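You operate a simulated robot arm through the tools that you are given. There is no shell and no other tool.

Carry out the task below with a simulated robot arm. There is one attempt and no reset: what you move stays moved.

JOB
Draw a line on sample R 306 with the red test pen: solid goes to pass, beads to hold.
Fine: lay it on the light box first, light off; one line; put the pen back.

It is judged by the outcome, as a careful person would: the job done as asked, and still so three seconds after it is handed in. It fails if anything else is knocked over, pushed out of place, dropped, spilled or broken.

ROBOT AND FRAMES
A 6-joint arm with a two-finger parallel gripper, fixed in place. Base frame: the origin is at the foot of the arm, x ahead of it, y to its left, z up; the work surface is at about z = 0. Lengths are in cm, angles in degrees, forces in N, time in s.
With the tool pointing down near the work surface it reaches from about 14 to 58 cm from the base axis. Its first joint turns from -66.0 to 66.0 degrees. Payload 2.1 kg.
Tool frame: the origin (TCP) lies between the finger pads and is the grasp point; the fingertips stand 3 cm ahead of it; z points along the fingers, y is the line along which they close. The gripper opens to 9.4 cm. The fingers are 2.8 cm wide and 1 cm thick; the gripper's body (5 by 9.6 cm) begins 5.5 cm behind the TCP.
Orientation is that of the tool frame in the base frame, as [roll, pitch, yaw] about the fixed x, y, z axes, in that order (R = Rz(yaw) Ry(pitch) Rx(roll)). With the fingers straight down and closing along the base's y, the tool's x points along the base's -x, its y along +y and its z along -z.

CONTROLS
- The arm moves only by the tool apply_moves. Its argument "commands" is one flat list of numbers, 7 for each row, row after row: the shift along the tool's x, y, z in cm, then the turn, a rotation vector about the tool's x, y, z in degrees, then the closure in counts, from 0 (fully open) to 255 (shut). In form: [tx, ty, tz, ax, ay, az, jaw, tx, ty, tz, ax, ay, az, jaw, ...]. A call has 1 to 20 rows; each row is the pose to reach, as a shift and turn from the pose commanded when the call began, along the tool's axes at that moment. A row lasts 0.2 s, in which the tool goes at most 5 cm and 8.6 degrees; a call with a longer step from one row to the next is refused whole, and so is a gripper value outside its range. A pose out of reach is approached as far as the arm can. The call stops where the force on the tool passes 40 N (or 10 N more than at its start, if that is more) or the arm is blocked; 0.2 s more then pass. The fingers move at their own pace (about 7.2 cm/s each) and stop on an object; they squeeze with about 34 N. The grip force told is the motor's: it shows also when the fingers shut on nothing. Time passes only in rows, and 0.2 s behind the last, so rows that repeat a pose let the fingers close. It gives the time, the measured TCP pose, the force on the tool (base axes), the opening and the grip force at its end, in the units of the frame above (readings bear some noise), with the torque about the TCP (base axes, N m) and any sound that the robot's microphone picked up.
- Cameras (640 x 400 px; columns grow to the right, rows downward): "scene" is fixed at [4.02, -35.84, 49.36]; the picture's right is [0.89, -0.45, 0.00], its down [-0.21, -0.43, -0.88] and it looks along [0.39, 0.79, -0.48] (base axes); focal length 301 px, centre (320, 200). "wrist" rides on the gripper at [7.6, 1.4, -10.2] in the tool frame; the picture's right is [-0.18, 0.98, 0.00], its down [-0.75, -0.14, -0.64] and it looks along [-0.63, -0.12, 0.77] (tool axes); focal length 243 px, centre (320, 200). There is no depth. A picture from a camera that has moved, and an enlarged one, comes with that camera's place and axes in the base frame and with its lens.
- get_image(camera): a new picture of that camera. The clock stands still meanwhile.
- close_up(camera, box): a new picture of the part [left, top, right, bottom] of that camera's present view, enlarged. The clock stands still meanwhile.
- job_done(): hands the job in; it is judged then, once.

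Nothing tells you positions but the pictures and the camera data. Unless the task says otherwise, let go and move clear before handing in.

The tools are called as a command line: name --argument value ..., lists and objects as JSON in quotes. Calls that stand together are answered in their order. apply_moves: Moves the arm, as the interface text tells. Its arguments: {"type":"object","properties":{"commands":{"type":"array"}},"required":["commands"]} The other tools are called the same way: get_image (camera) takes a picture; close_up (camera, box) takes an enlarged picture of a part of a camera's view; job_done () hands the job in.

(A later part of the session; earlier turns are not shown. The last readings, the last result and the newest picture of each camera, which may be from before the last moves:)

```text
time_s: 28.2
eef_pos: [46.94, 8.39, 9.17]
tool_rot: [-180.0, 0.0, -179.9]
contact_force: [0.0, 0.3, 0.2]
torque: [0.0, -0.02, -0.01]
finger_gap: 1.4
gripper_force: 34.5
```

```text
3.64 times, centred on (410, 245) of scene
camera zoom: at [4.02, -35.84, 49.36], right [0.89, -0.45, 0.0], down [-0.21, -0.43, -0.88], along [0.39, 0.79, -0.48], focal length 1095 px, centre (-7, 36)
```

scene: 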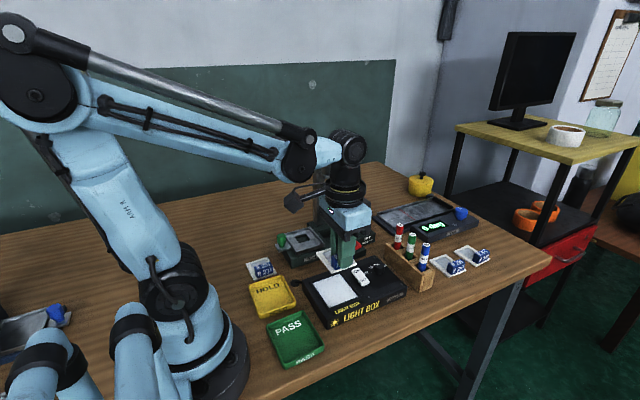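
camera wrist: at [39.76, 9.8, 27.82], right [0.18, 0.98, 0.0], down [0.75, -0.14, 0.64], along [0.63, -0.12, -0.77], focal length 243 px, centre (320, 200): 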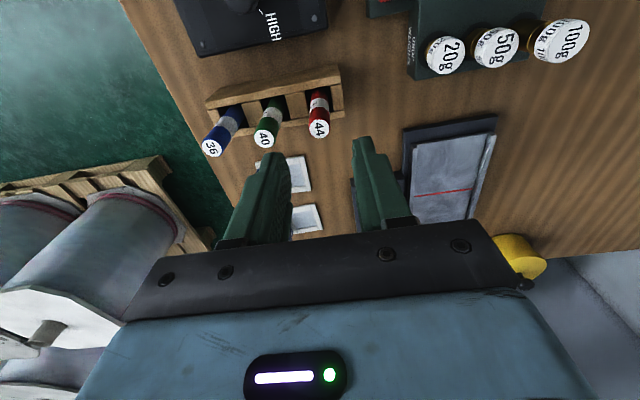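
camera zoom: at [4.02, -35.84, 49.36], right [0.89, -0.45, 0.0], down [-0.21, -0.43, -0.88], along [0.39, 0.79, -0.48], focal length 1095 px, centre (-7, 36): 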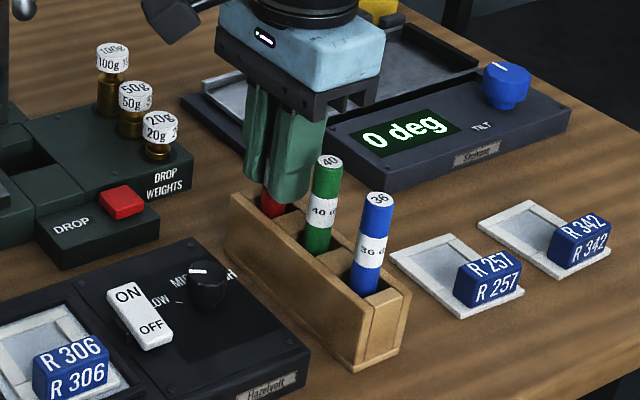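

The pen is gripped with a 1.40 cm gap. I'll lift it straight up slowly and watch that the rack stays put.

apply_moves --commands '[0, 0, -0.4, 0, 0, 0, 255, 0, 0, -0.9, 0, 0, 0, 255, 0, 0, -1.6, 0, 0, 0, 255, 0, 0, -2.4, 0, 0, 0, 255, 0, 0, -3.2, 0, 0, 0, 255, 0, 0, -4.2, 0, 0, 0, 255, 0, 0, -5.2, 0, 0, 0, 255, 0, 0, -6.4, 0, 0, 0, 255, 0, 0, -7.6, 0, 0, 0, 255, 0, 0, -8.6, 0, 0, 0, 255, 0, 0, -8.6, 0, 0, 0, 255]'

get_image --camera "wrist"

close_up --camera "scene" --box '[350, 150, 450, 300]'

```text
time_s: 30.6
eef_pos: [46.77, 8.25, 18.06]
tool_rot: [180.0, 0.0, 179.9]
contact_force: [-0.9, -0.9, -0.6]
torque: [-0.02, 0.03, -0.01]
finger_gap: 1.43
gripper_force: 33.9
```

```text
taken
camera wrist: at [39.27, 9.69, 28.2], right [0.18, 0.98, 0.0], down [0.75, -0.14, 0.64], along [0.63, -0.12, -0.77], focal length 243 px, centre (320, 200)
```

wrist: 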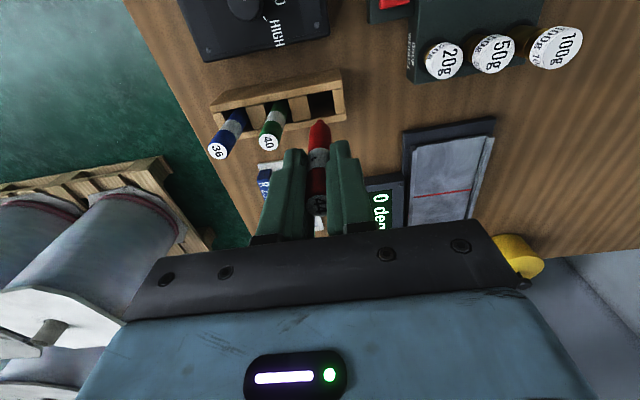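

```text
2.67 times, centred on (400, 225) of scene
camera zoom: at [4.02, -35.84, 49.36], right [0.89, -0.45, 0.0], down [-0.21, -0.43, -0.88], along [0.39, 0.79, -0.48], focal length 803 px, centre (107, 133)
```

zoom: 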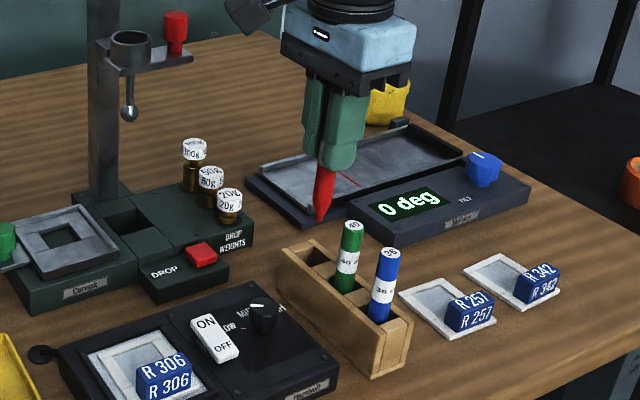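

close_up --camera "wrist" --box '[200, 60, 420, 240]'

close_up --camera "scene" --box '[370, 160, 430, 250]'

```text
2.22 times, centred on (310, 150) of wrist
camera zoom: at [39.27, 9.69, 28.2], right [0.18, 0.98, 0.0], down [0.75, -0.14, 0.64], along [0.63, -0.12, -0.77], focal length 539 px, centre (342, 311)
```

zoom: 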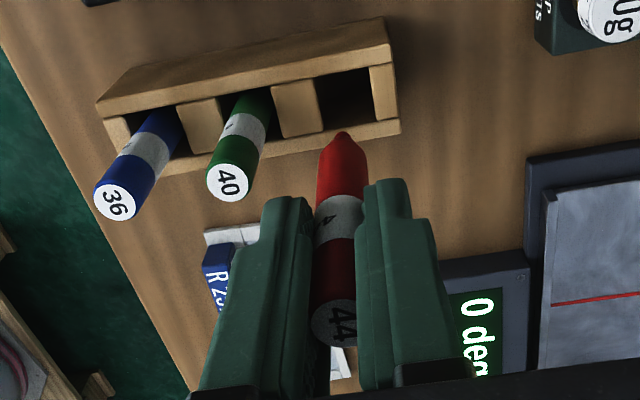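

```text
4.44 times, centred on (400, 205) of scene
camera zoom: at [4.02, -35.84, 49.36], right [0.89, -0.45, 0.0], down [-0.21, -0.43, -0.88], along [0.39, 0.79, -0.48], focal length 1339 px, centre (-36, 178)
```

zoom: 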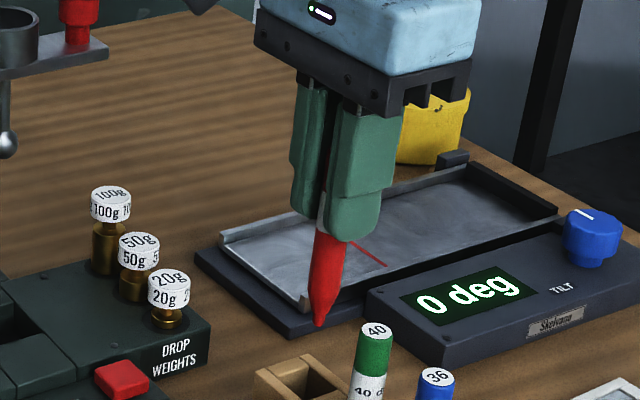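

The pen came out cleanly, and its conical tip hangs about 9.2 cm below the TCP. I'll carry it over to the film, keeping the tip well above everything, and stop with the tip about 3 cm above the film's low-x side.

apply_moves --commands '[0.2, 0, -1.2, 0, 0, 0, 255, 1.5, -0.1, -2.0, 0, 0, 0, 255, 3.5, -0.4, -2.0, 0, 0, 0, 255, 5.5, -0.8, -2.0, 0, 0, 0, 255, 7.5, -1.2, -2.0, 0, 0, 0, 255, 9.5, -1.5, -2.0, 0, 0, 0, 255, 11.5, -1.9, -2.0, 0, 0, 0, 255, 13.5, -2.2, -2.0, 0, 0, 0, 255, 15.5, -2.6, -2.0, 0, 0, 0, 255, 17.5, -2.9, -1.5, 0, 0, 0, 255, 19.2, -3.2, -0.5, 0, 0, 0, 255, 20.3, -3.35, 0.5, 0, 0, 0, 255, 20.6, -3.39, 1.5, 0, 0, 0, 255, 20.6, -3.39, 2.2, 0, 0, 0, 255, 20.6, -3.39, 2.2, 0, 0, 0, 255, 20.6, -3.39, 2.2, 0, 0, 0, 255]'

get_image --camera "wrist"

close_up --camera "wrist" --box '[230, 40, 430, 200]'

close_up --camera "scene" --box '[290, 200, 410, 320]'

```text
time_s: 34.0
eef_pos: [26.17, 5.14, 15.61]
tool_rot: [-179.9, 0.0, -179.9]
contact_force: [0.8, -0.2, -0.5]
torque: [0.03, 0.02, 0.0]
finger_gap: 1.42
gripper_force: 34.3
```

```text
taken
camera wrist: at [18.65, 6.58, 25.8], right [0.18, 0.98, 0.0], down [0.75, -0.14, 0.64], along [0.63, -0.12, -0.77], focal length 243 px, centre (320, 200)
```

wrist: 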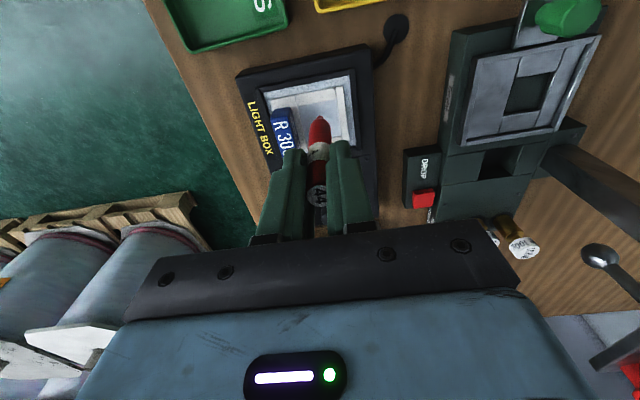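

```text
2.50 times, centred on (330, 120) of wrist
camera zoom: at [18.65, 6.58, 25.8], right [0.18, 0.98, 0.0], down [0.75, -0.14, 0.64], along [0.63, -0.12, -0.77], focal length 606 px, centre (295, 400)
```

zoom: 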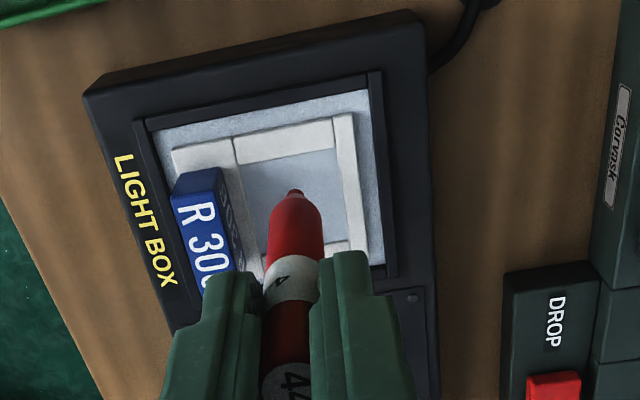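

```text
3.33 times, centred on (350, 260) of scene
camera zoom: at [4.02, -35.84, 49.36], right [0.89, -0.45, 0.0], down [-0.21, -0.43, -0.88], along [0.39, 0.79, -0.48], focal length 1004 px, centre (220, 0)
```

zoom: 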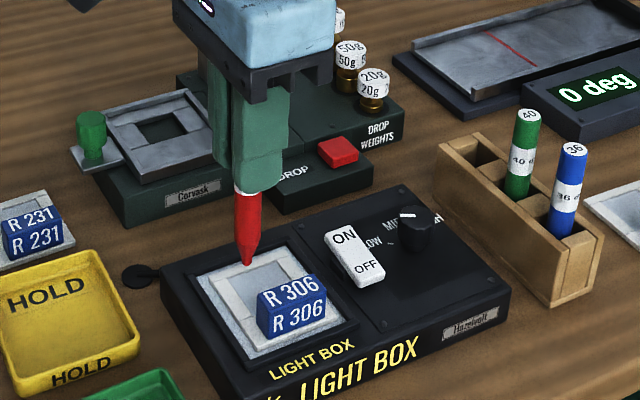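

The pen has slid about 1 cm downward in the grip since it was picked up: the tip is now about 10.6 cm below the TCP. It is still well held, but I should work without delay. I'll lower close to the film and check the tip again.

apply_moves --commands '[0, -0.1, 0.7, 0, 0, 0, 255, 0, -0.1, 1.2, 0, 0, 0, 255]'

close_up --camera "wrist" --box '[230, 40, 430, 200]'

close_up --camera "scene" --box '[300, 240, 380, 310]'

```text
time_s: 34.6
eef_pos: [26.28, 4.97, 14.37]
tool_rot: [-180.0, 0.0, -179.9]
contact_force: [0.2, 0.9, 0.2]
torque: [-0.02, 0.01, 0.01]
finger_gap: 1.44
gripper_force: 34.4
```

```text
2.50 times, centred on (330, 120) of wrist
camera zoom: at [18.78, 6.37, 24.56], right [0.18, 0.98, 0.0], down [0.75, -0.14, 0.64], along [0.63, -0.12, -0.77], focal length 606 px, centre (295, 400)
```

zoom: 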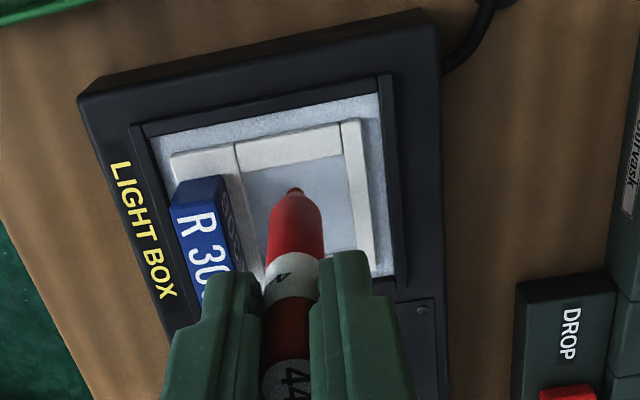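

```text
5.71 times, centred on (340, 275) of scene
camera zoom: at [4.02, -35.84, 49.36], right [0.89, -0.45, 0.0], down [-0.21, -0.43, -0.88], along [0.39, 0.79, -0.48], focal length 1721 px, centre (206, -229)
```

zoom: 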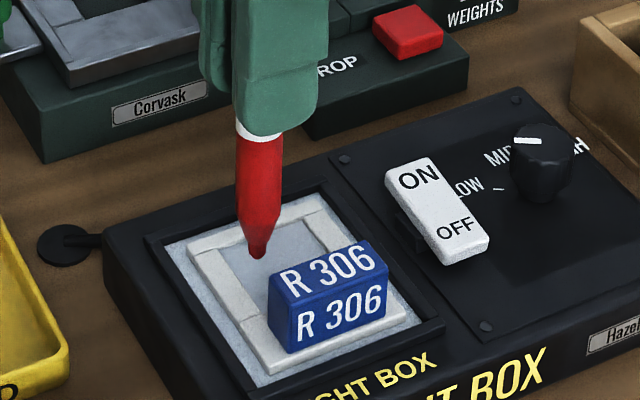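

apply_moves --commands '[0, 0, 0.2, 0, 0, 0, 255, 0, 0, 0.4, 0, 0, 0, 255]'

close_up --camera "scene" --box '[315, 265, 365, 305]'

close_up --camera "wrist" --box '[280, 80, 380, 160]'

```text
time_s: 35.2
eef_pos: [26.31, 4.83, 14.05]
tool_rot: [180.0, 0.0, -180.0]
contact_force: [-0.9, 0.3, -1.0]
torque: [0.04, -0.01, -0.03]
finger_gap: 1.44
gripper_force: 34.2
```

```text
10.00 times, centred on (340, 285) of scene
camera zoom: at [4.02, -35.84, 49.36], right [0.89, -0.45, 0.0], down [-0.21, -0.43, -0.88], along [0.39, 0.79, -0.48], focal length 3012 px, centre (120, -650)
```

zoom: 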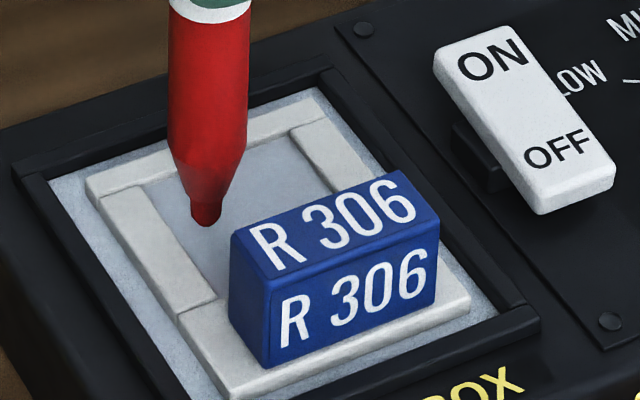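

```text
5.00 times, centred on (330, 120) of wrist
camera zoom: at [18.66, 6.32, 24.16], right [0.18, 0.98, 0.0], down [0.75, -0.14, 0.64], along [0.63, -0.12, -0.77], focal length 1213 px, centre (270, 600)
```

zoom: 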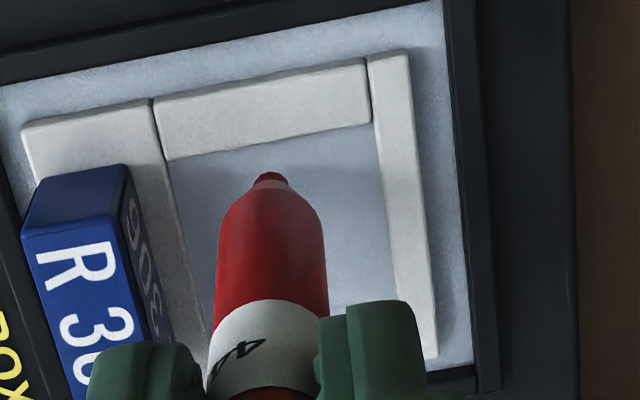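

apply_moves --commands '[0, 0, 0.1, 0, 0, 0, 255, 0, 0, 0.2, 0, 0, 0, 255]'

close_up --camera "scene" --box '[315, 265, 365, 305]'

```text
time_s: 35.8
eef_pos: [26.4, 4.74, 13.81]
tool_rot: [180.0, 0.0, 179.9]
contact_force: [0.0, -0.4, -0.3]
torque: [0.01, 0.01, 0.0]
finger_gap: 1.48
gripper_force: 34.1
```

```text
10.00 times, centred on (340, 285) of scene
camera zoom: at [4.02, -35.84, 49.36], right [0.89, -0.45, 0.0], down [-0.21, -0.43, -0.88], along [0.39, 0.79, -0.48], focal length 3012 px, centre (120, -650)
```

zoom: 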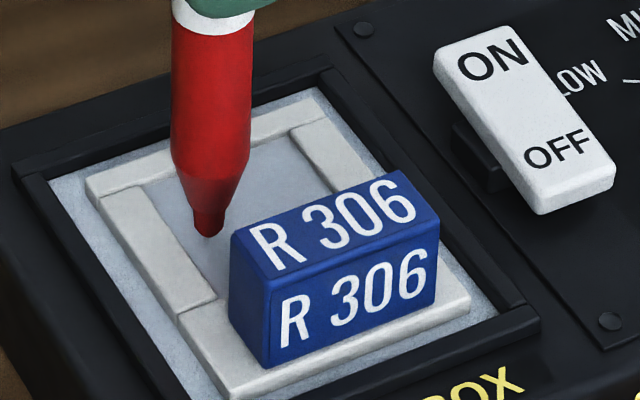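

apply_moves --commands '[0, 0.1, 0.1, 0, 0, 0, 255, 0, 0.15, 0.2, 0, 0, 0, 255]'

close_up --camera "scene" --box '[315, 265, 365, 305]'

close_up --camera "wrist" --box '[280, 80, 380, 160]'

```text
time_s: 36.4
eef_pos: [26.28, 5.08, 13.67]
tool_rot: [-180.0, 0.0, 180.0]
contact_force: [0.5, -0.6, -0.5]
torque: [-0.04, -0.01, 0.0]
finger_gap: 1.48
gripper_force: 34.0
```

```text
10.00 times, centred on (340, 285) of scene
camera zoom: at [4.02, -35.84, 49.36], right [0.89, -0.45, 0.0], down [-0.21, -0.43, -0.88], along [0.39, 0.79, -0.48], focal length 3012 px, centre (120, -650)
```

zoom: 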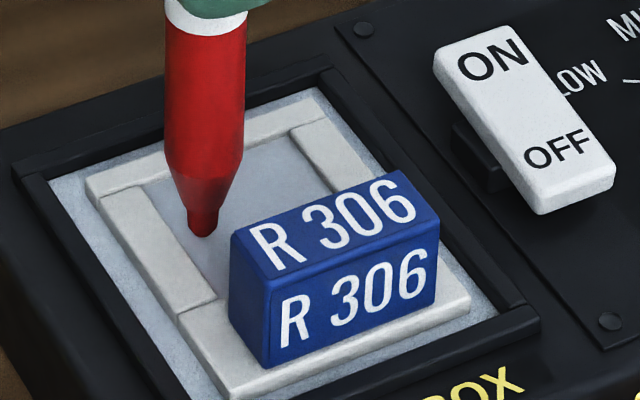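

```text
5.00 times, centred on (330, 120) of wrist
camera zoom: at [18.68, 6.5, 23.78], right [0.18, 0.98, 0.0], down [0.75, -0.14, 0.64], along [0.63, -0.12, -0.77], focal length 1213 px, centre (270, 600)
```

zoom: 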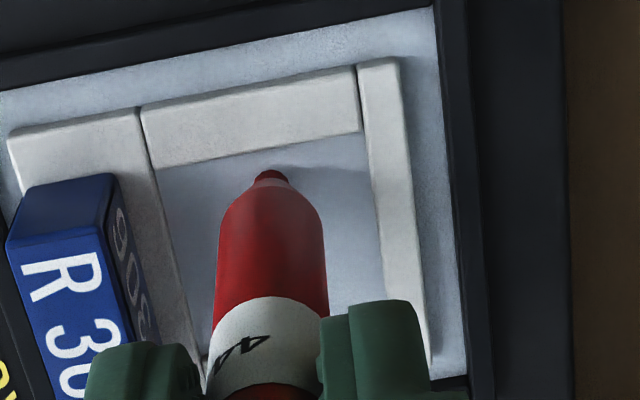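

apply_moves --commands '[0, 0, 0.1, 0, 0, 0, 255, 0, 0, 0.1, 0, 0, 0, 255]'

close_up --camera "scene" --box '[315, 265, 365, 305]'

close_up --camera "wrist" --box '[280, 80, 380, 160]'

```text
time_s: 37.0
eef_pos: [26.22, 5.19, 13.45]
tool_rot: [180.0, 0.0, 180.0]
contact_force: [-0.6, 0.0, 13.5]
torque: [0.0, -0.05, 0.01]
finger_gap: 1.47
gripper_force: 34.1
```

```text
10.00 times, centred on (340, 285) of scene
camera zoom: at [4.01, -35.84, 49.36], right [0.89, -0.45, 0.0], down [-0.21, -0.43, -0.88], along [0.39, 0.79, -0.48], focal length 3012 px, centre (120, -650)
```

zoom: 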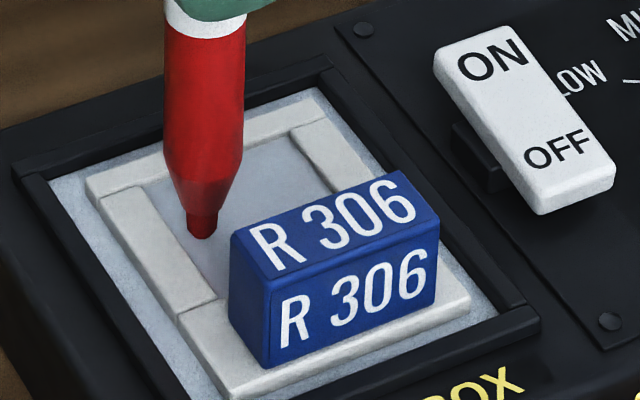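

```text
5.00 times, centred on (330, 120) of wrist
camera zoom: at [18.66, 6.5, 23.71], right [0.18, 0.98, 0.0], down [0.75, -0.14, 0.64], along [0.63, -0.12, -0.77], focal length 1213 px, centre (270, 600)
```

zoom: 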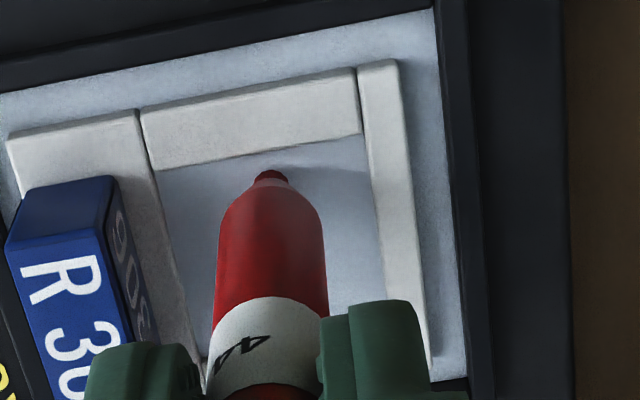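

The pen tip is on the film now with 13.5 N. I'll ease up slightly and draw the line along +x in short segments without lifting, watching the force.

apply_moves --commands '[0, 0, -0.04, 0, 0, 0, 255, -0.25, 0, -0.04, 0, 0, 0, 255, -0.5, 0, -0.04, 0, 0, 0, 255, -0.75, 0, -0.04, 0, 0, 0, 255]'

close_up --camera "scene" --box '[315, 265, 365, 305]'

close_up --camera "wrist" --box '[280, 80, 380, 160]'

```text
time_s: 38.0
eef_pos: [27.02, 5.04, 13.37]
tool_rot: [-180.0, 0.0, 179.9]
contact_force: [-6.7, -2.2, 20.0]
torque: [-0.16, 0.58, -0.01]
finger_gap: 1.46
gripper_force: 34.4
```

```text
10.00 times, centred on (340, 285) of scene
camera zoom: at [4.01, -35.84, 49.36], right [0.89, -0.45, 0.0], down [-0.21, -0.43, -0.88], along [0.39, 0.79, -0.48], focal length 3012 px, centre (120, -650)
```

zoom: 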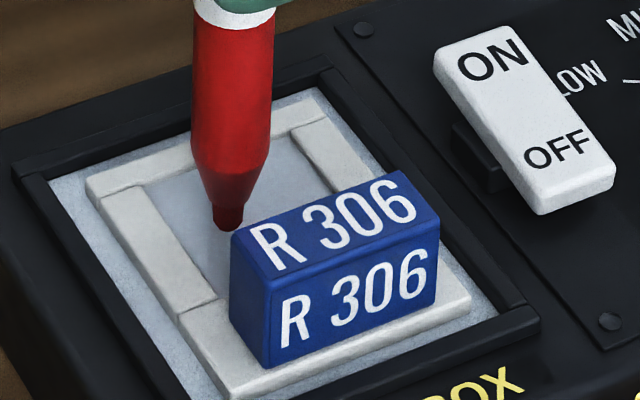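

```text
5.00 times, centred on (330, 120) of wrist
camera zoom: at [19.38, 6.5, 23.65], right [0.18, 0.98, 0.0], down [0.75, -0.14, 0.64], along [0.63, -0.12, -0.77], focal length 1213 px, centre (270, 600)
```

zoom: 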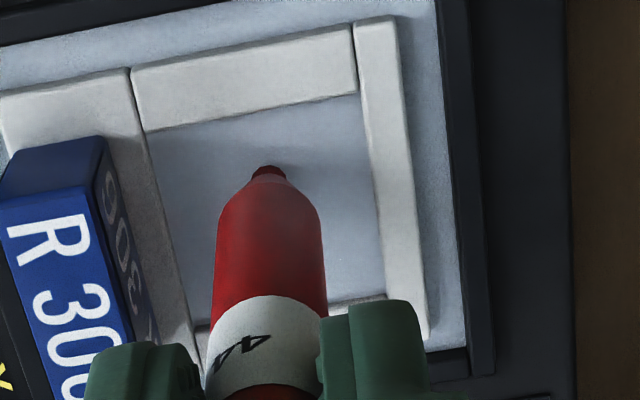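

close_up --camera "wrist" --box '[300, 95, 350, 130]'

close_up --camera "scene" --box '[325, 275, 350, 295]'

```text
11.43 times, centred on (325, 112) of wrist
camera zoom: at [19.38, 6.5, 23.65], right [0.18, 0.98, 0.0], down [0.75, -0.14, 0.64], along [0.63, -0.12, -0.77], focal length 2773 px, centre (263, 1200)
```

zoom: 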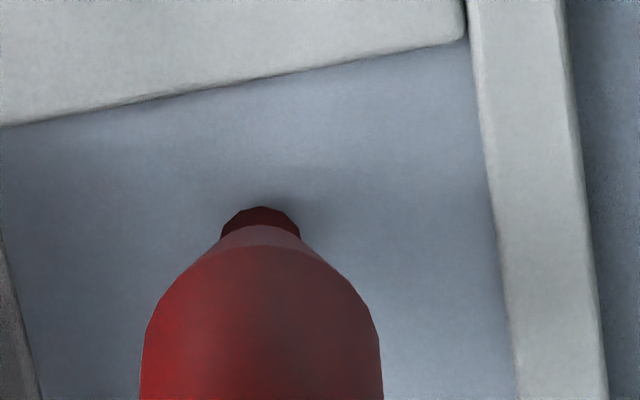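

```text
16.00 times, centred on (338, 285) of scene
camera zoom: at [4.01, -35.84, 49.36], right [0.89, -0.45, 0.0], down [-0.21, -0.43, -0.88], along [0.39, 0.79, -0.48], focal length 4819 px, centre (40, -1160)
```

zoom: 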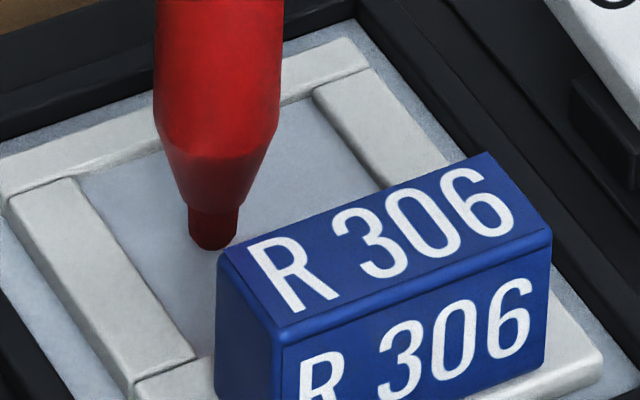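

No mark is visible yet, and the force has risen to 20 N. I'll continue the same stroke without lifting, easing the pressure, and look again.

apply_moves --commands '[-0.2, 0, -0.06, 0, 0, 0, 255, -0.45, 0, -0.08, 0, 0, 0, 255, -0.7, 0, -0.08, 0, 0, 0, 255]'

close_up --camera "wrist" --box '[280, 70, 380, 150]'

close_up --camera "scene" --box '[315, 265, 365, 305]'

```text
time_s: 38.8
eef_pos: [27.84, 5.22, 13.56]
tool_rot: [-180.0, 0.0, -179.9]
contact_force: [-0.4, -0.1, -0.7]
torque: [0.0, -0.01, 0.03]
finger_gap: 1.47
gripper_force: 33.7
```

```text
5.00 times, centred on (330, 110) of wrist
camera zoom: at [20.13, 6.48, 23.69], right [0.18, 0.98, 0.0], down [0.75, -0.14, 0.64], along [0.63, -0.12, -0.77], focal length 1213 px, centre (270, 650)
```

zoom: 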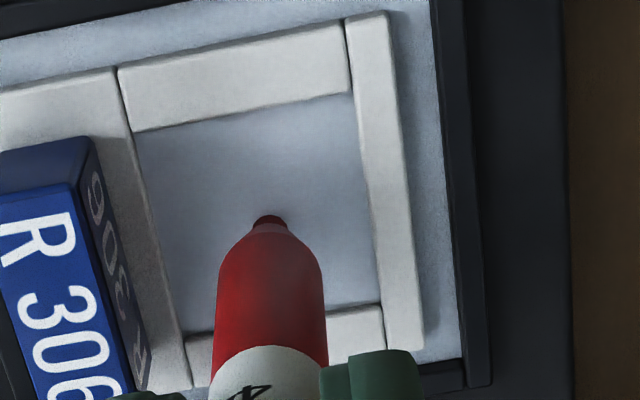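

```text
10.00 times, centred on (340, 285) of scene
camera zoom: at [4.02, -35.84, 49.36], right [0.89, -0.45, 0.0], down [-0.21, -0.43, -0.88], along [0.39, 0.79, -0.48], focal length 3012 px, centre (120, -650)
```

zoom: 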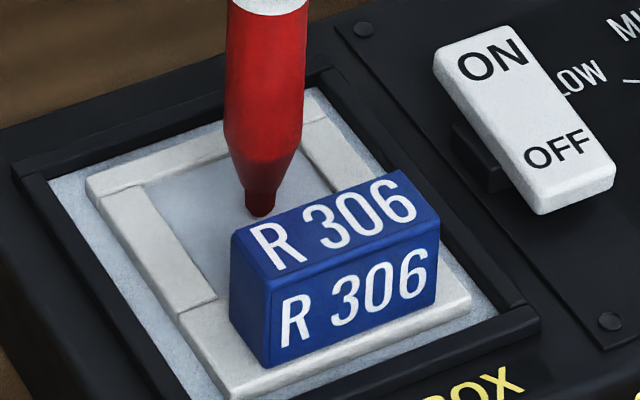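

close_up --camera "wrist" --box '[305, 85, 360, 120]'

close_up --camera "scene" --box '[325, 275, 350, 295]'

```text
11.43 times, centred on (332, 102) of wrist
camera zoom: at [20.13, 6.48, 23.69], right [0.18, 0.98, 0.0], down [0.75, -0.14, 0.64], along [0.63, -0.12, -0.77], focal length 2773 px, centre (177, 1314)
```

zoom: 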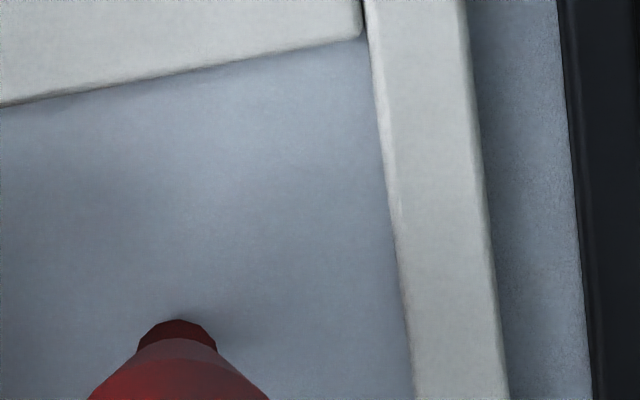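

```text
16.00 times, centred on (338, 285) of scene
camera zoom: at [4.02, -35.84, 49.36], right [0.89, -0.45, 0.0], down [-0.21, -0.43, -0.88], along [0.39, 0.79, -0.48], focal length 4819 px, centre (40, -1160)
```

zoom: 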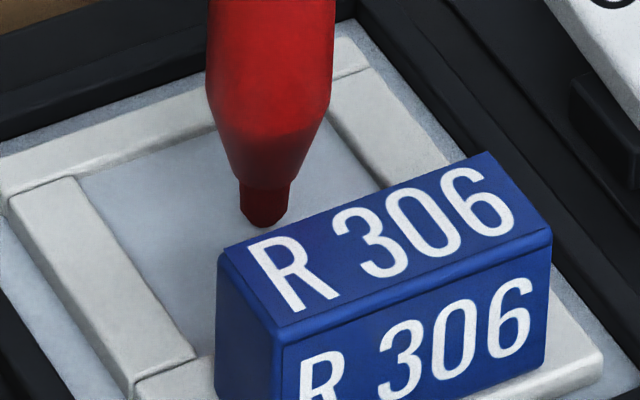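

The contact was lost and I can see no mark on the film. I'll raise the pen slightly and wait about a second to see whether anything shows before deciding on the stroke.

apply_moves --commands '[0, 0, -0.4, 0, 0, 0, 255, 0, 0, -0.8, 0, 0, 0, 255, 0, 0, -0.8, 0, 0, 0, 255, 0, 0, -0.8, 0, 0, 0, 255, 0, 0, -0.8, 0, 0, 0, 255]'

close_up --camera "wrist" --box '[270, 60, 390, 210]'

close_up --camera "scene" --box '[315, 255, 365, 305]'

```text
time_s: 40.0
eef_pos: [27.77, 5.01, 14.4]
tool_rot: [-179.9, 0.0, 180.0]
contact_force: [-0.3, -0.9, -1.3]
torque: [-0.01, 0.01, 0.03]
finger_gap: 1.48
gripper_force: 34.1
```

```text
2.67 times, centred on (330, 135) of wrist
camera zoom: at [20.14, 6.46, 24.52], right [0.18, 0.98, 0.0], down [0.75, -0.14, 0.64], along [0.63, -0.12, -0.77], focal length 647 px, centre (293, 373)
```

zoom: 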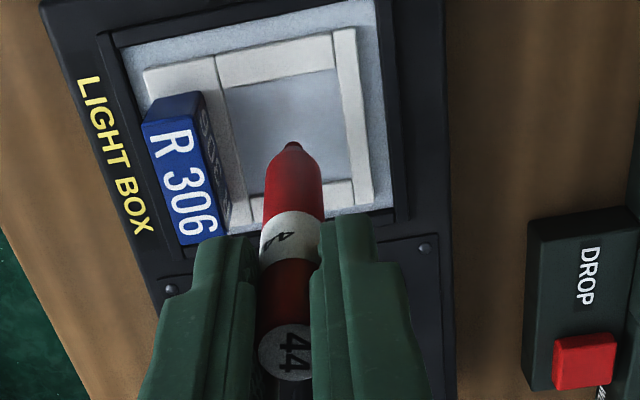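

```text
8.00 times, centred on (340, 280) of scene
camera zoom: at [4.02, -35.84, 49.36], right [0.89, -0.45, 0.0], down [-0.21, -0.43, -0.88], along [0.39, 0.79, -0.48], focal length 2410 px, centre (160, -440)
```

zoom: 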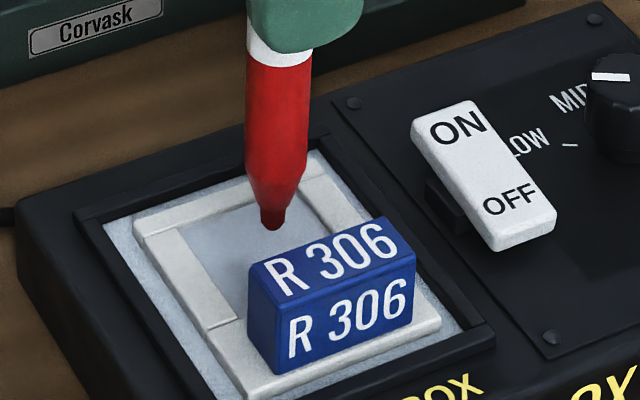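

Nothing has been marked, so no line exists yet; my contact stroke was short and broke off. I'll start afresh from the high-x side of the film and make one full continuous stroke toward −x.

apply_moves --commands '[-0.5, 0, 0.2, 0, 0, 0, 255, -1.0, 0, 0.5, 0, 0, 0, 255]'

close_up --camera "wrist" --box '[280, 60, 380, 140]'

close_up --camera "scene" --box '[315, 255, 365, 305]'

```text
time_s: 40.6
eef_pos: [28.88, 5.07, 13.88]
tool_rot: [-180.0, 0.0, 180.0]
contact_force: [-0.1, -0.7, -0.2]
torque: [-0.05, -0.04, -0.03]
finger_gap: 1.46
gripper_force: 34.2
```

```text
5.00 times, centred on (330, 100) of wrist
camera zoom: at [21.2, 6.41, 24.06], right [0.18, 0.98, 0.0], down [0.75, -0.14, 0.64], along [0.63, -0.12, -0.77], focal length 1213 px, centre (270, 700)
```

zoom: 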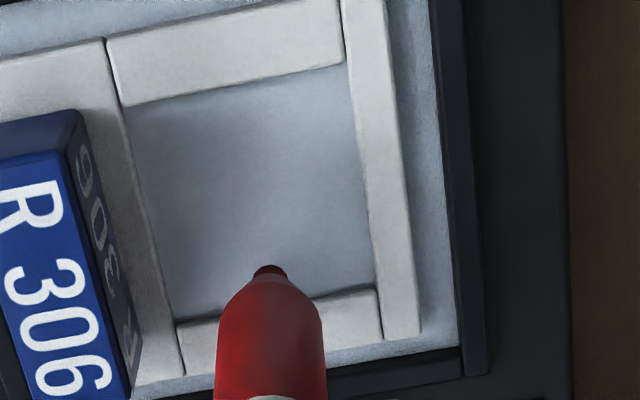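

```text
8.00 times, centred on (340, 280) of scene
camera zoom: at [4.02, -35.84, 49.36], right [0.89, -0.45, 0.0], down [-0.21, -0.43, -0.88], along [0.39, 0.79, -0.48], focal length 2410 px, centre (160, -440)
```

zoom: 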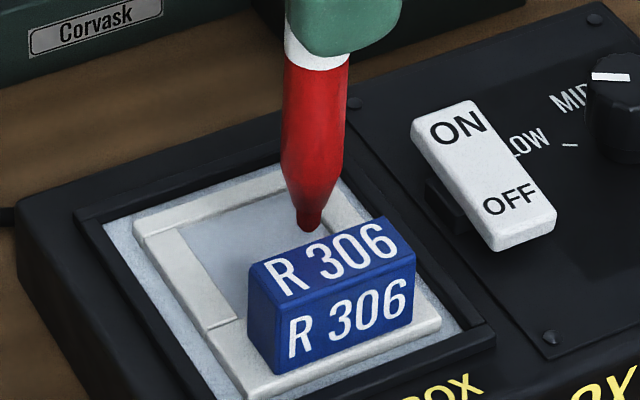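

apply_moves --commands '[0, 0, 0.1, 0, 0, 0, 255]'

close_up --camera "scene" --box '[315, 255, 365, 305]'

```text
time_s: 41.0
eef_pos: [28.93, 5.02, 13.8]
tool_rot: [-180.0, 0.0, 180.0]
contact_force: [0.5, 0.4, 0.4]
torque: [0.01, 0.01, 0.02]
finger_gap: 1.48
gripper_force: 34.4
```

```text
8.00 times, centred on (340, 280) of scene
camera zoom: at [4.02, -35.84, 49.36], right [0.89, -0.45, 0.0], down [-0.21, -0.43, -0.88], along [0.39, 0.79, -0.48], focal length 2410 px, centre (160, -440)
```

zoom: 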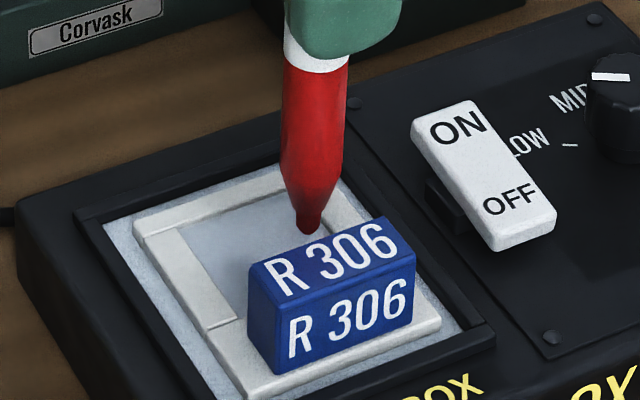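

apply_moves --commands '[0, 0, 0.1, 0, 0, 0, 255]'

close_up --camera "scene" --box '[315, 255, 365, 305]'

```text
time_s: 41.4
eef_pos: [28.8, 5.01, 13.63]
tool_rot: [180.0, 0.0, -180.0]
contact_force: [0.4, -0.3, 0.1]
torque: [-0.01, -0.03, 0.01]
finger_gap: 1.47
gripper_force: 34.0
```

```text
8.00 times, centred on (340, 280) of scene
camera zoom: at [4.02, -35.84, 49.36], right [0.89, -0.45, 0.0], down [-0.21, -0.43, -0.88], along [0.39, 0.79, -0.48], focal length 2410 px, centre (160, -440)
```

zoom: 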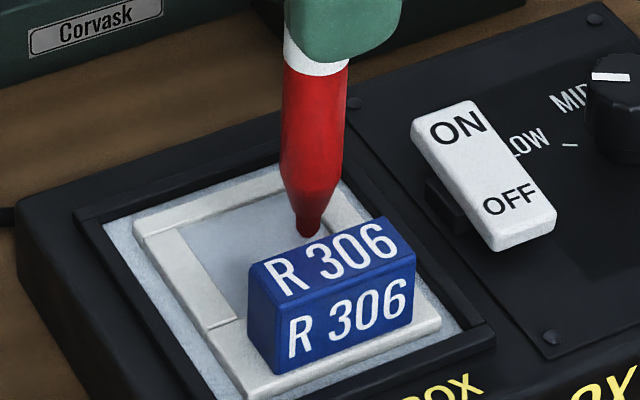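

apply_moves --commands '[0, 0, 0.08, 0, 0, 0, 255]'

close_up --camera "scene" --box '[315, 255, 365, 305]'

close_up --camera "wrist" --box '[270, 60, 390, 210]'

```text
time_s: 41.8
eef_pos: [28.89, 4.93, 13.67]
tool_rot: [179.9, 0.0, -179.9]
contact_force: [0.8, -0.3, 0.9]
torque: [0.02, -0.02, 0.01]
finger_gap: 1.47
gripper_force: 33.6
```

```text
8.00 times, centred on (340, 280) of scene
camera zoom: at [4.02, -35.84, 49.36], right [0.89, -0.45, 0.0], down [-0.21, -0.43, -0.88], along [0.39, 0.79, -0.48], focal length 2410 px, centre (160, -440)
```

zoom: 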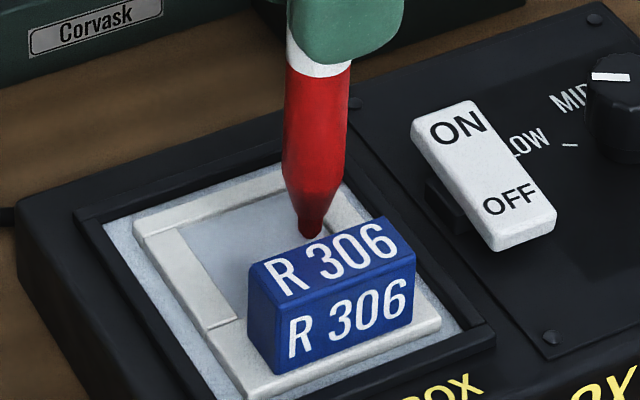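

```text
2.67 times, centred on (330, 135) of wrist
camera zoom: at [21.24, 6.4, 23.82], right [0.18, 0.98, 0.0], down [0.75, -0.14, 0.64], along [0.63, -0.12, -0.77], focal length 647 px, centre (293, 373)
```

zoom: 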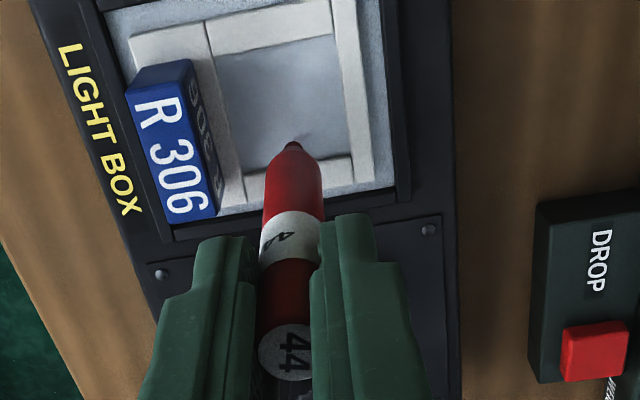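

apply_moves --commands '[0, 0, 0.07, 0, 0, 0, 255]'

```text
time_s: 42.2
eef_pos: [28.77, 4.98, 13.62]
tool_rot: [-180.0, 0.0, -180.0]
contact_force: [-1.4, -1.0, -1.0]
torque: [-0.01, -0.01, -0.03]
finger_gap: 1.49
gripper_force: 34.1
```

apply_moves --commands '[0, 0, 0.07, 0, 0, 0, 255]'

close_up --camera "wrist" --box '[270, 60, 390, 210]'

```text
time_s: 42.6
eef_pos: [28.65, 4.97, 13.45]
tool_rot: [-179.9, 0.0, -180.0]
contact_force: [0.2, -0.1, 0.5]
torque: [-0.03, 0.0, 0.01]
finger_gap: 1.47
gripper_force: 34.2
```

```text
2.67 times, centred on (330, 135) of wrist
camera zoom: at [21.13, 6.42, 23.71], right [0.18, 0.98, 0.0], down [0.75, -0.14, 0.64], along [0.63, -0.12, -0.77], focal length 647 px, centre (293, 373)
```

zoom: 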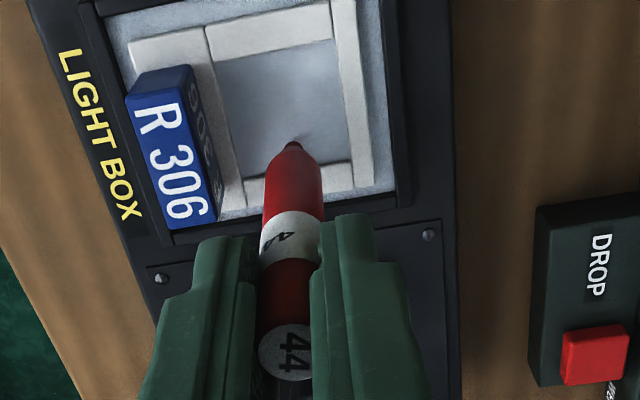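

apply_moves --commands '[0, 0, 0.06, 0, 0, 0, 255]'

close_up --camera "wrist" --box '[290, 80, 350, 130]'

close_up --camera "scene" --box '[325, 265, 360, 295]'

```text
time_s: 43.0
eef_pos: [28.63, 4.95, 13.52]
tool_rot: [179.9, 0.0, -180.0]
contact_force: [-0.4, -1.3, 8.0]
torque: [-0.05, -0.02, -0.01]
finger_gap: 1.45
gripper_force: 34.0
```

```text
8.00 times, centred on (320, 105) of wrist
camera zoom: at [21.11, 6.43, 23.67], right [0.18, 0.98, 0.0], down [0.75, -0.14, 0.64], along [0.63, -0.12, -0.77], focal length 1941 px, centre (320, 960)
```

zoom: 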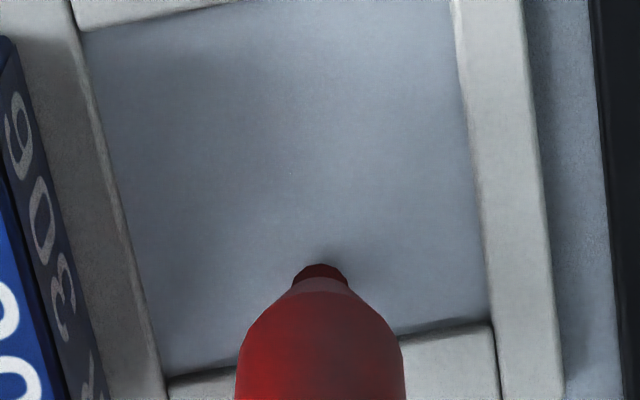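

```text
13.33 times, centred on (342, 280) of scene
camera zoom: at [4.01, -35.84, 49.36], right [0.89, -0.45, 0.0], down [-0.21, -0.43, -0.88], along [0.39, 0.79, -0.48], focal length 4016 px, centre (20, -867)
```

zoom: 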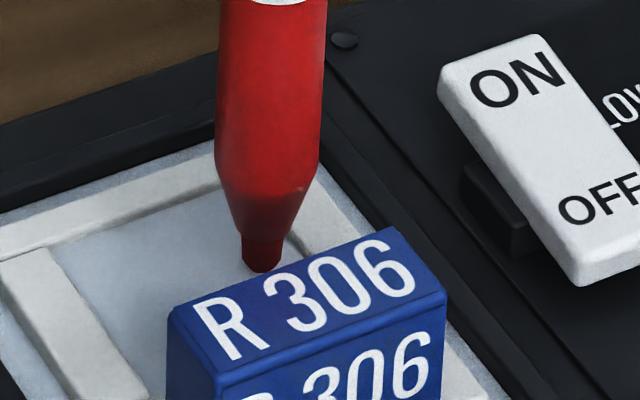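

The tip is in contact with 8 N at the high-x side. I'll add a hair of pressure and stroke toward −x in continuous short segments.

apply_moves --commands '[0, 0, 0.03, 0, 0, 0, 255, 0.25, 0, 0.03, 0, 0, 0, 255, 0.5, 0, 0.03, 0, 0, 0, 255, 0.75, 0, 0.03, 0, 0, 0, 255]'

close_up --camera "wrist" --box '[280, 70, 380, 150]'

close_up --camera "scene" --box '[325, 265, 360, 295]'

```text
time_s: 44.0
eef_pos: [27.99, 5.03, 13.45]
tool_rot: [180.0, 0.0, 179.9]
contact_force: [3.3, 0.3, 8.0]
torque: [-0.04, -0.24, 0.02]
finger_gap: 1.48
gripper_force: 34.2
```

```text
5.00 times, centred on (330, 110) of wrist
camera zoom: at [20.39, 6.54, 23.66], right [0.18, 0.98, 0.0], down [0.75, -0.14, 0.64], along [0.63, -0.12, -0.77], focal length 1213 px, centre (270, 650)
```

zoom: 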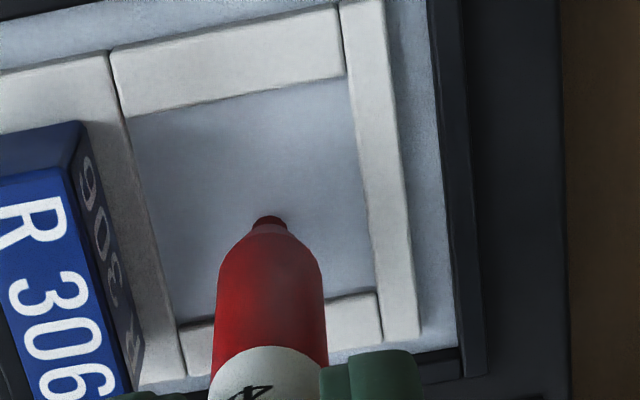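

```text
13.33 times, centred on (342, 280) of scene
camera zoom: at [4.01, -35.84, 49.36], right [0.89, -0.45, 0.0], down [-0.21, -0.43, -0.88], along [0.39, 0.79, -0.48], focal length 4016 px, centre (20, -867)
```

zoom: 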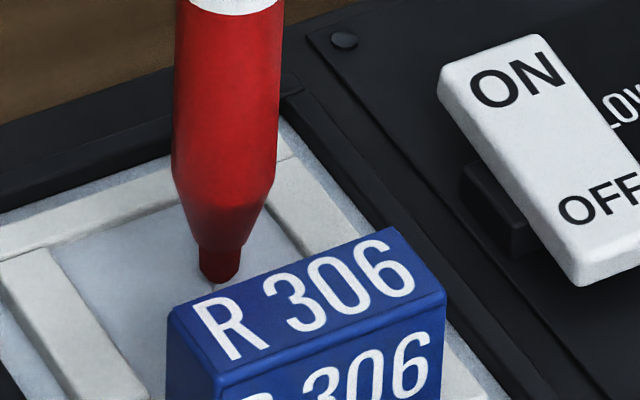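

apply_moves --commands '[0.25, 0, 0.02, 0, 0, 0, 255, 0.5, 0, 0.02, 0, 0, 0, 255, 0.75, 0, 0.02, 0, 0, 0, 255]'

close_up --camera "scene" --box '[325, 265, 360, 295]'

```text
time_s: 44.8
eef_pos: [27.23, 5.03, 13.41]
tool_rot: [-180.0, 0.2, 180.0]
contact_force: [5.6, 0.3, 17.7]
torque: [0.02, -0.64, -0.02]
finger_gap: 1.47
gripper_force: 34.1
```

```text
13.33 times, centred on (342, 280) of scene
camera zoom: at [4.01, -35.84, 49.36], right [0.89, -0.45, 0.0], down [-0.21, -0.43, -0.88], along [0.39, 0.79, -0.48], focal length 4016 px, centre (20, -867)
```

zoom: 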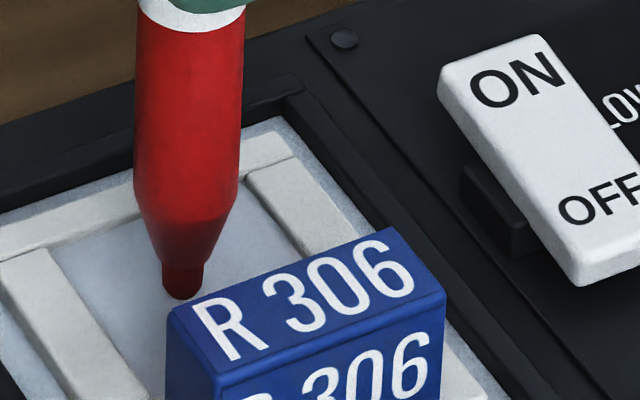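

apply_moves --commands '[0.25, 0, -0.02, 0, 0, 0, 255, 0.5, 0, -0.02, 0, 0, 0, 255, 0.75, 0, -0.02, 0, 0, 0, 255, 1.0, 0, -0.02, 0, 0, 0, 255, 1.15, 0, -0.02, 0, 0, 0, 255]'

close_up --camera "scene" --box '[320, 265, 360, 295]'

close_up --camera "wrist" --box '[280, 70, 380, 150]'

```text
time_s: 46.0
eef_pos: [26.09, 5.13, 13.33]
tool_rot: [-180.0, 0.0, -180.0]
contact_force: [2.6, 0.5, 7.4]
torque: [-0.03, -0.26, -0.01]
finger_gap: 1.45
gripper_force: 34.3
```

```text
13.33 times, centred on (340, 280) of scene
camera zoom: at [4.01, -35.84, 49.36], right [0.89, -0.45, 0.0], down [-0.21, -0.43, -0.88], along [0.39, 0.79, -0.48], focal length 4016 px, centre (53, -867)
```

zoom: 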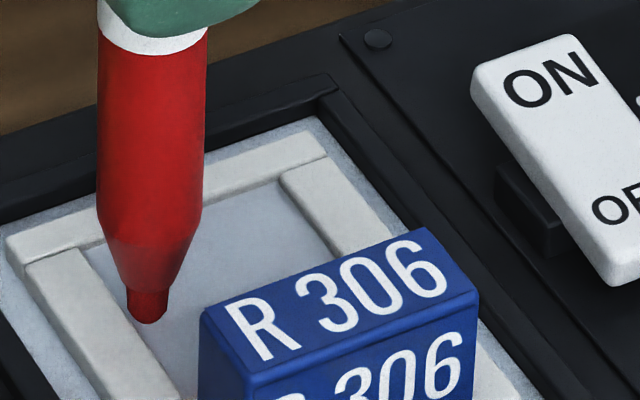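

```text
5.00 times, centred on (330, 110) of wrist
camera zoom: at [18.44, 6.51, 23.63], right [0.18, 0.98, 0.0], down [0.75, -0.14, 0.64], along [0.63, -0.12, -0.77], focal length 1213 px, centre (270, 650)
```

zoom: 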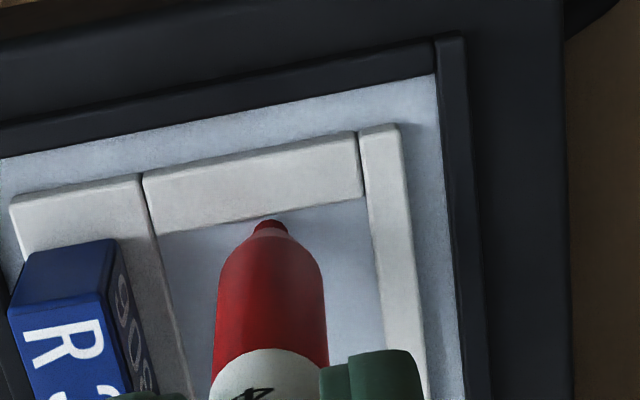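

I completed a continuous stroke of about 2.6 cm in contact throughout. I'll lift straight off the film and look at the whole window.

apply_moves --commands '[0, 0, -0.6, 0, 0, 0, 255, 0, 0, -1.4, 0, 0, 0, 255, 0, 0, -2.0, 0, 0, 0, 255]'

close_up --camera "scene" --box '[315, 260, 365, 300]'

close_up --camera "wrist" --box '[250, 60, 390, 210]'

```text
time_s: 46.8
eef_pos: [26.07, 5.13, 15.46]
tool_rot: [-180.0, 0.0, 180.0]
contact_force: [0.0, -1.0, 0.2]
torque: [-0.04, -0.06, -0.02]
finger_gap: 1.47
gripper_force: 34.0
```

```text
10.00 times, centred on (340, 280) of scene
camera zoom: at [4.02, -35.84, 49.36], right [0.89, -0.45, 0.0], down [-0.21, -0.43, -0.88], along [0.39, 0.79, -0.48], focal length 3012 px, centre (120, -600)
```

zoom: 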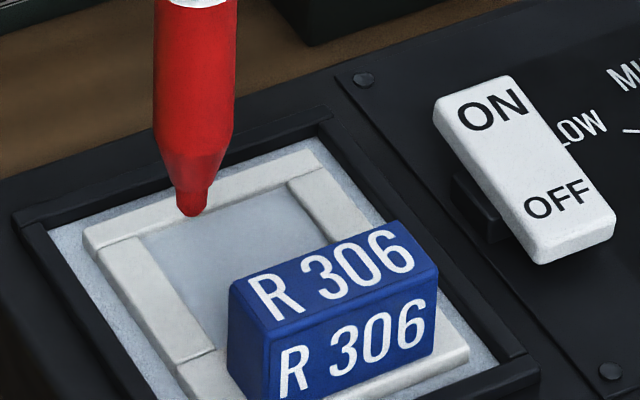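

```text
2.67 times, centred on (320, 135) of wrist
camera zoom: at [18.47, 6.55, 25.69], right [0.18, 0.98, 0.0], down [0.75, -0.14, 0.64], along [0.63, -0.12, -0.77], focal length 647 px, centre (320, 373)
```

zoom: 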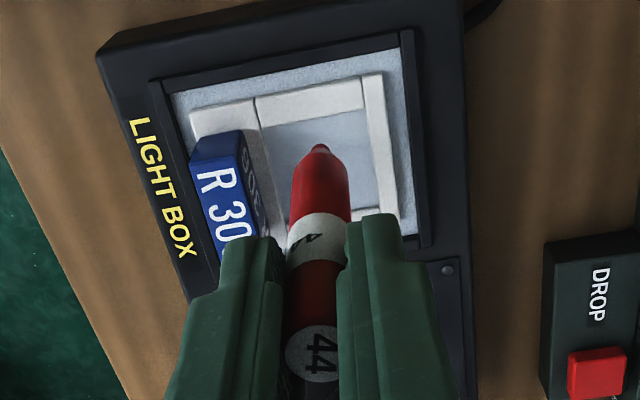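

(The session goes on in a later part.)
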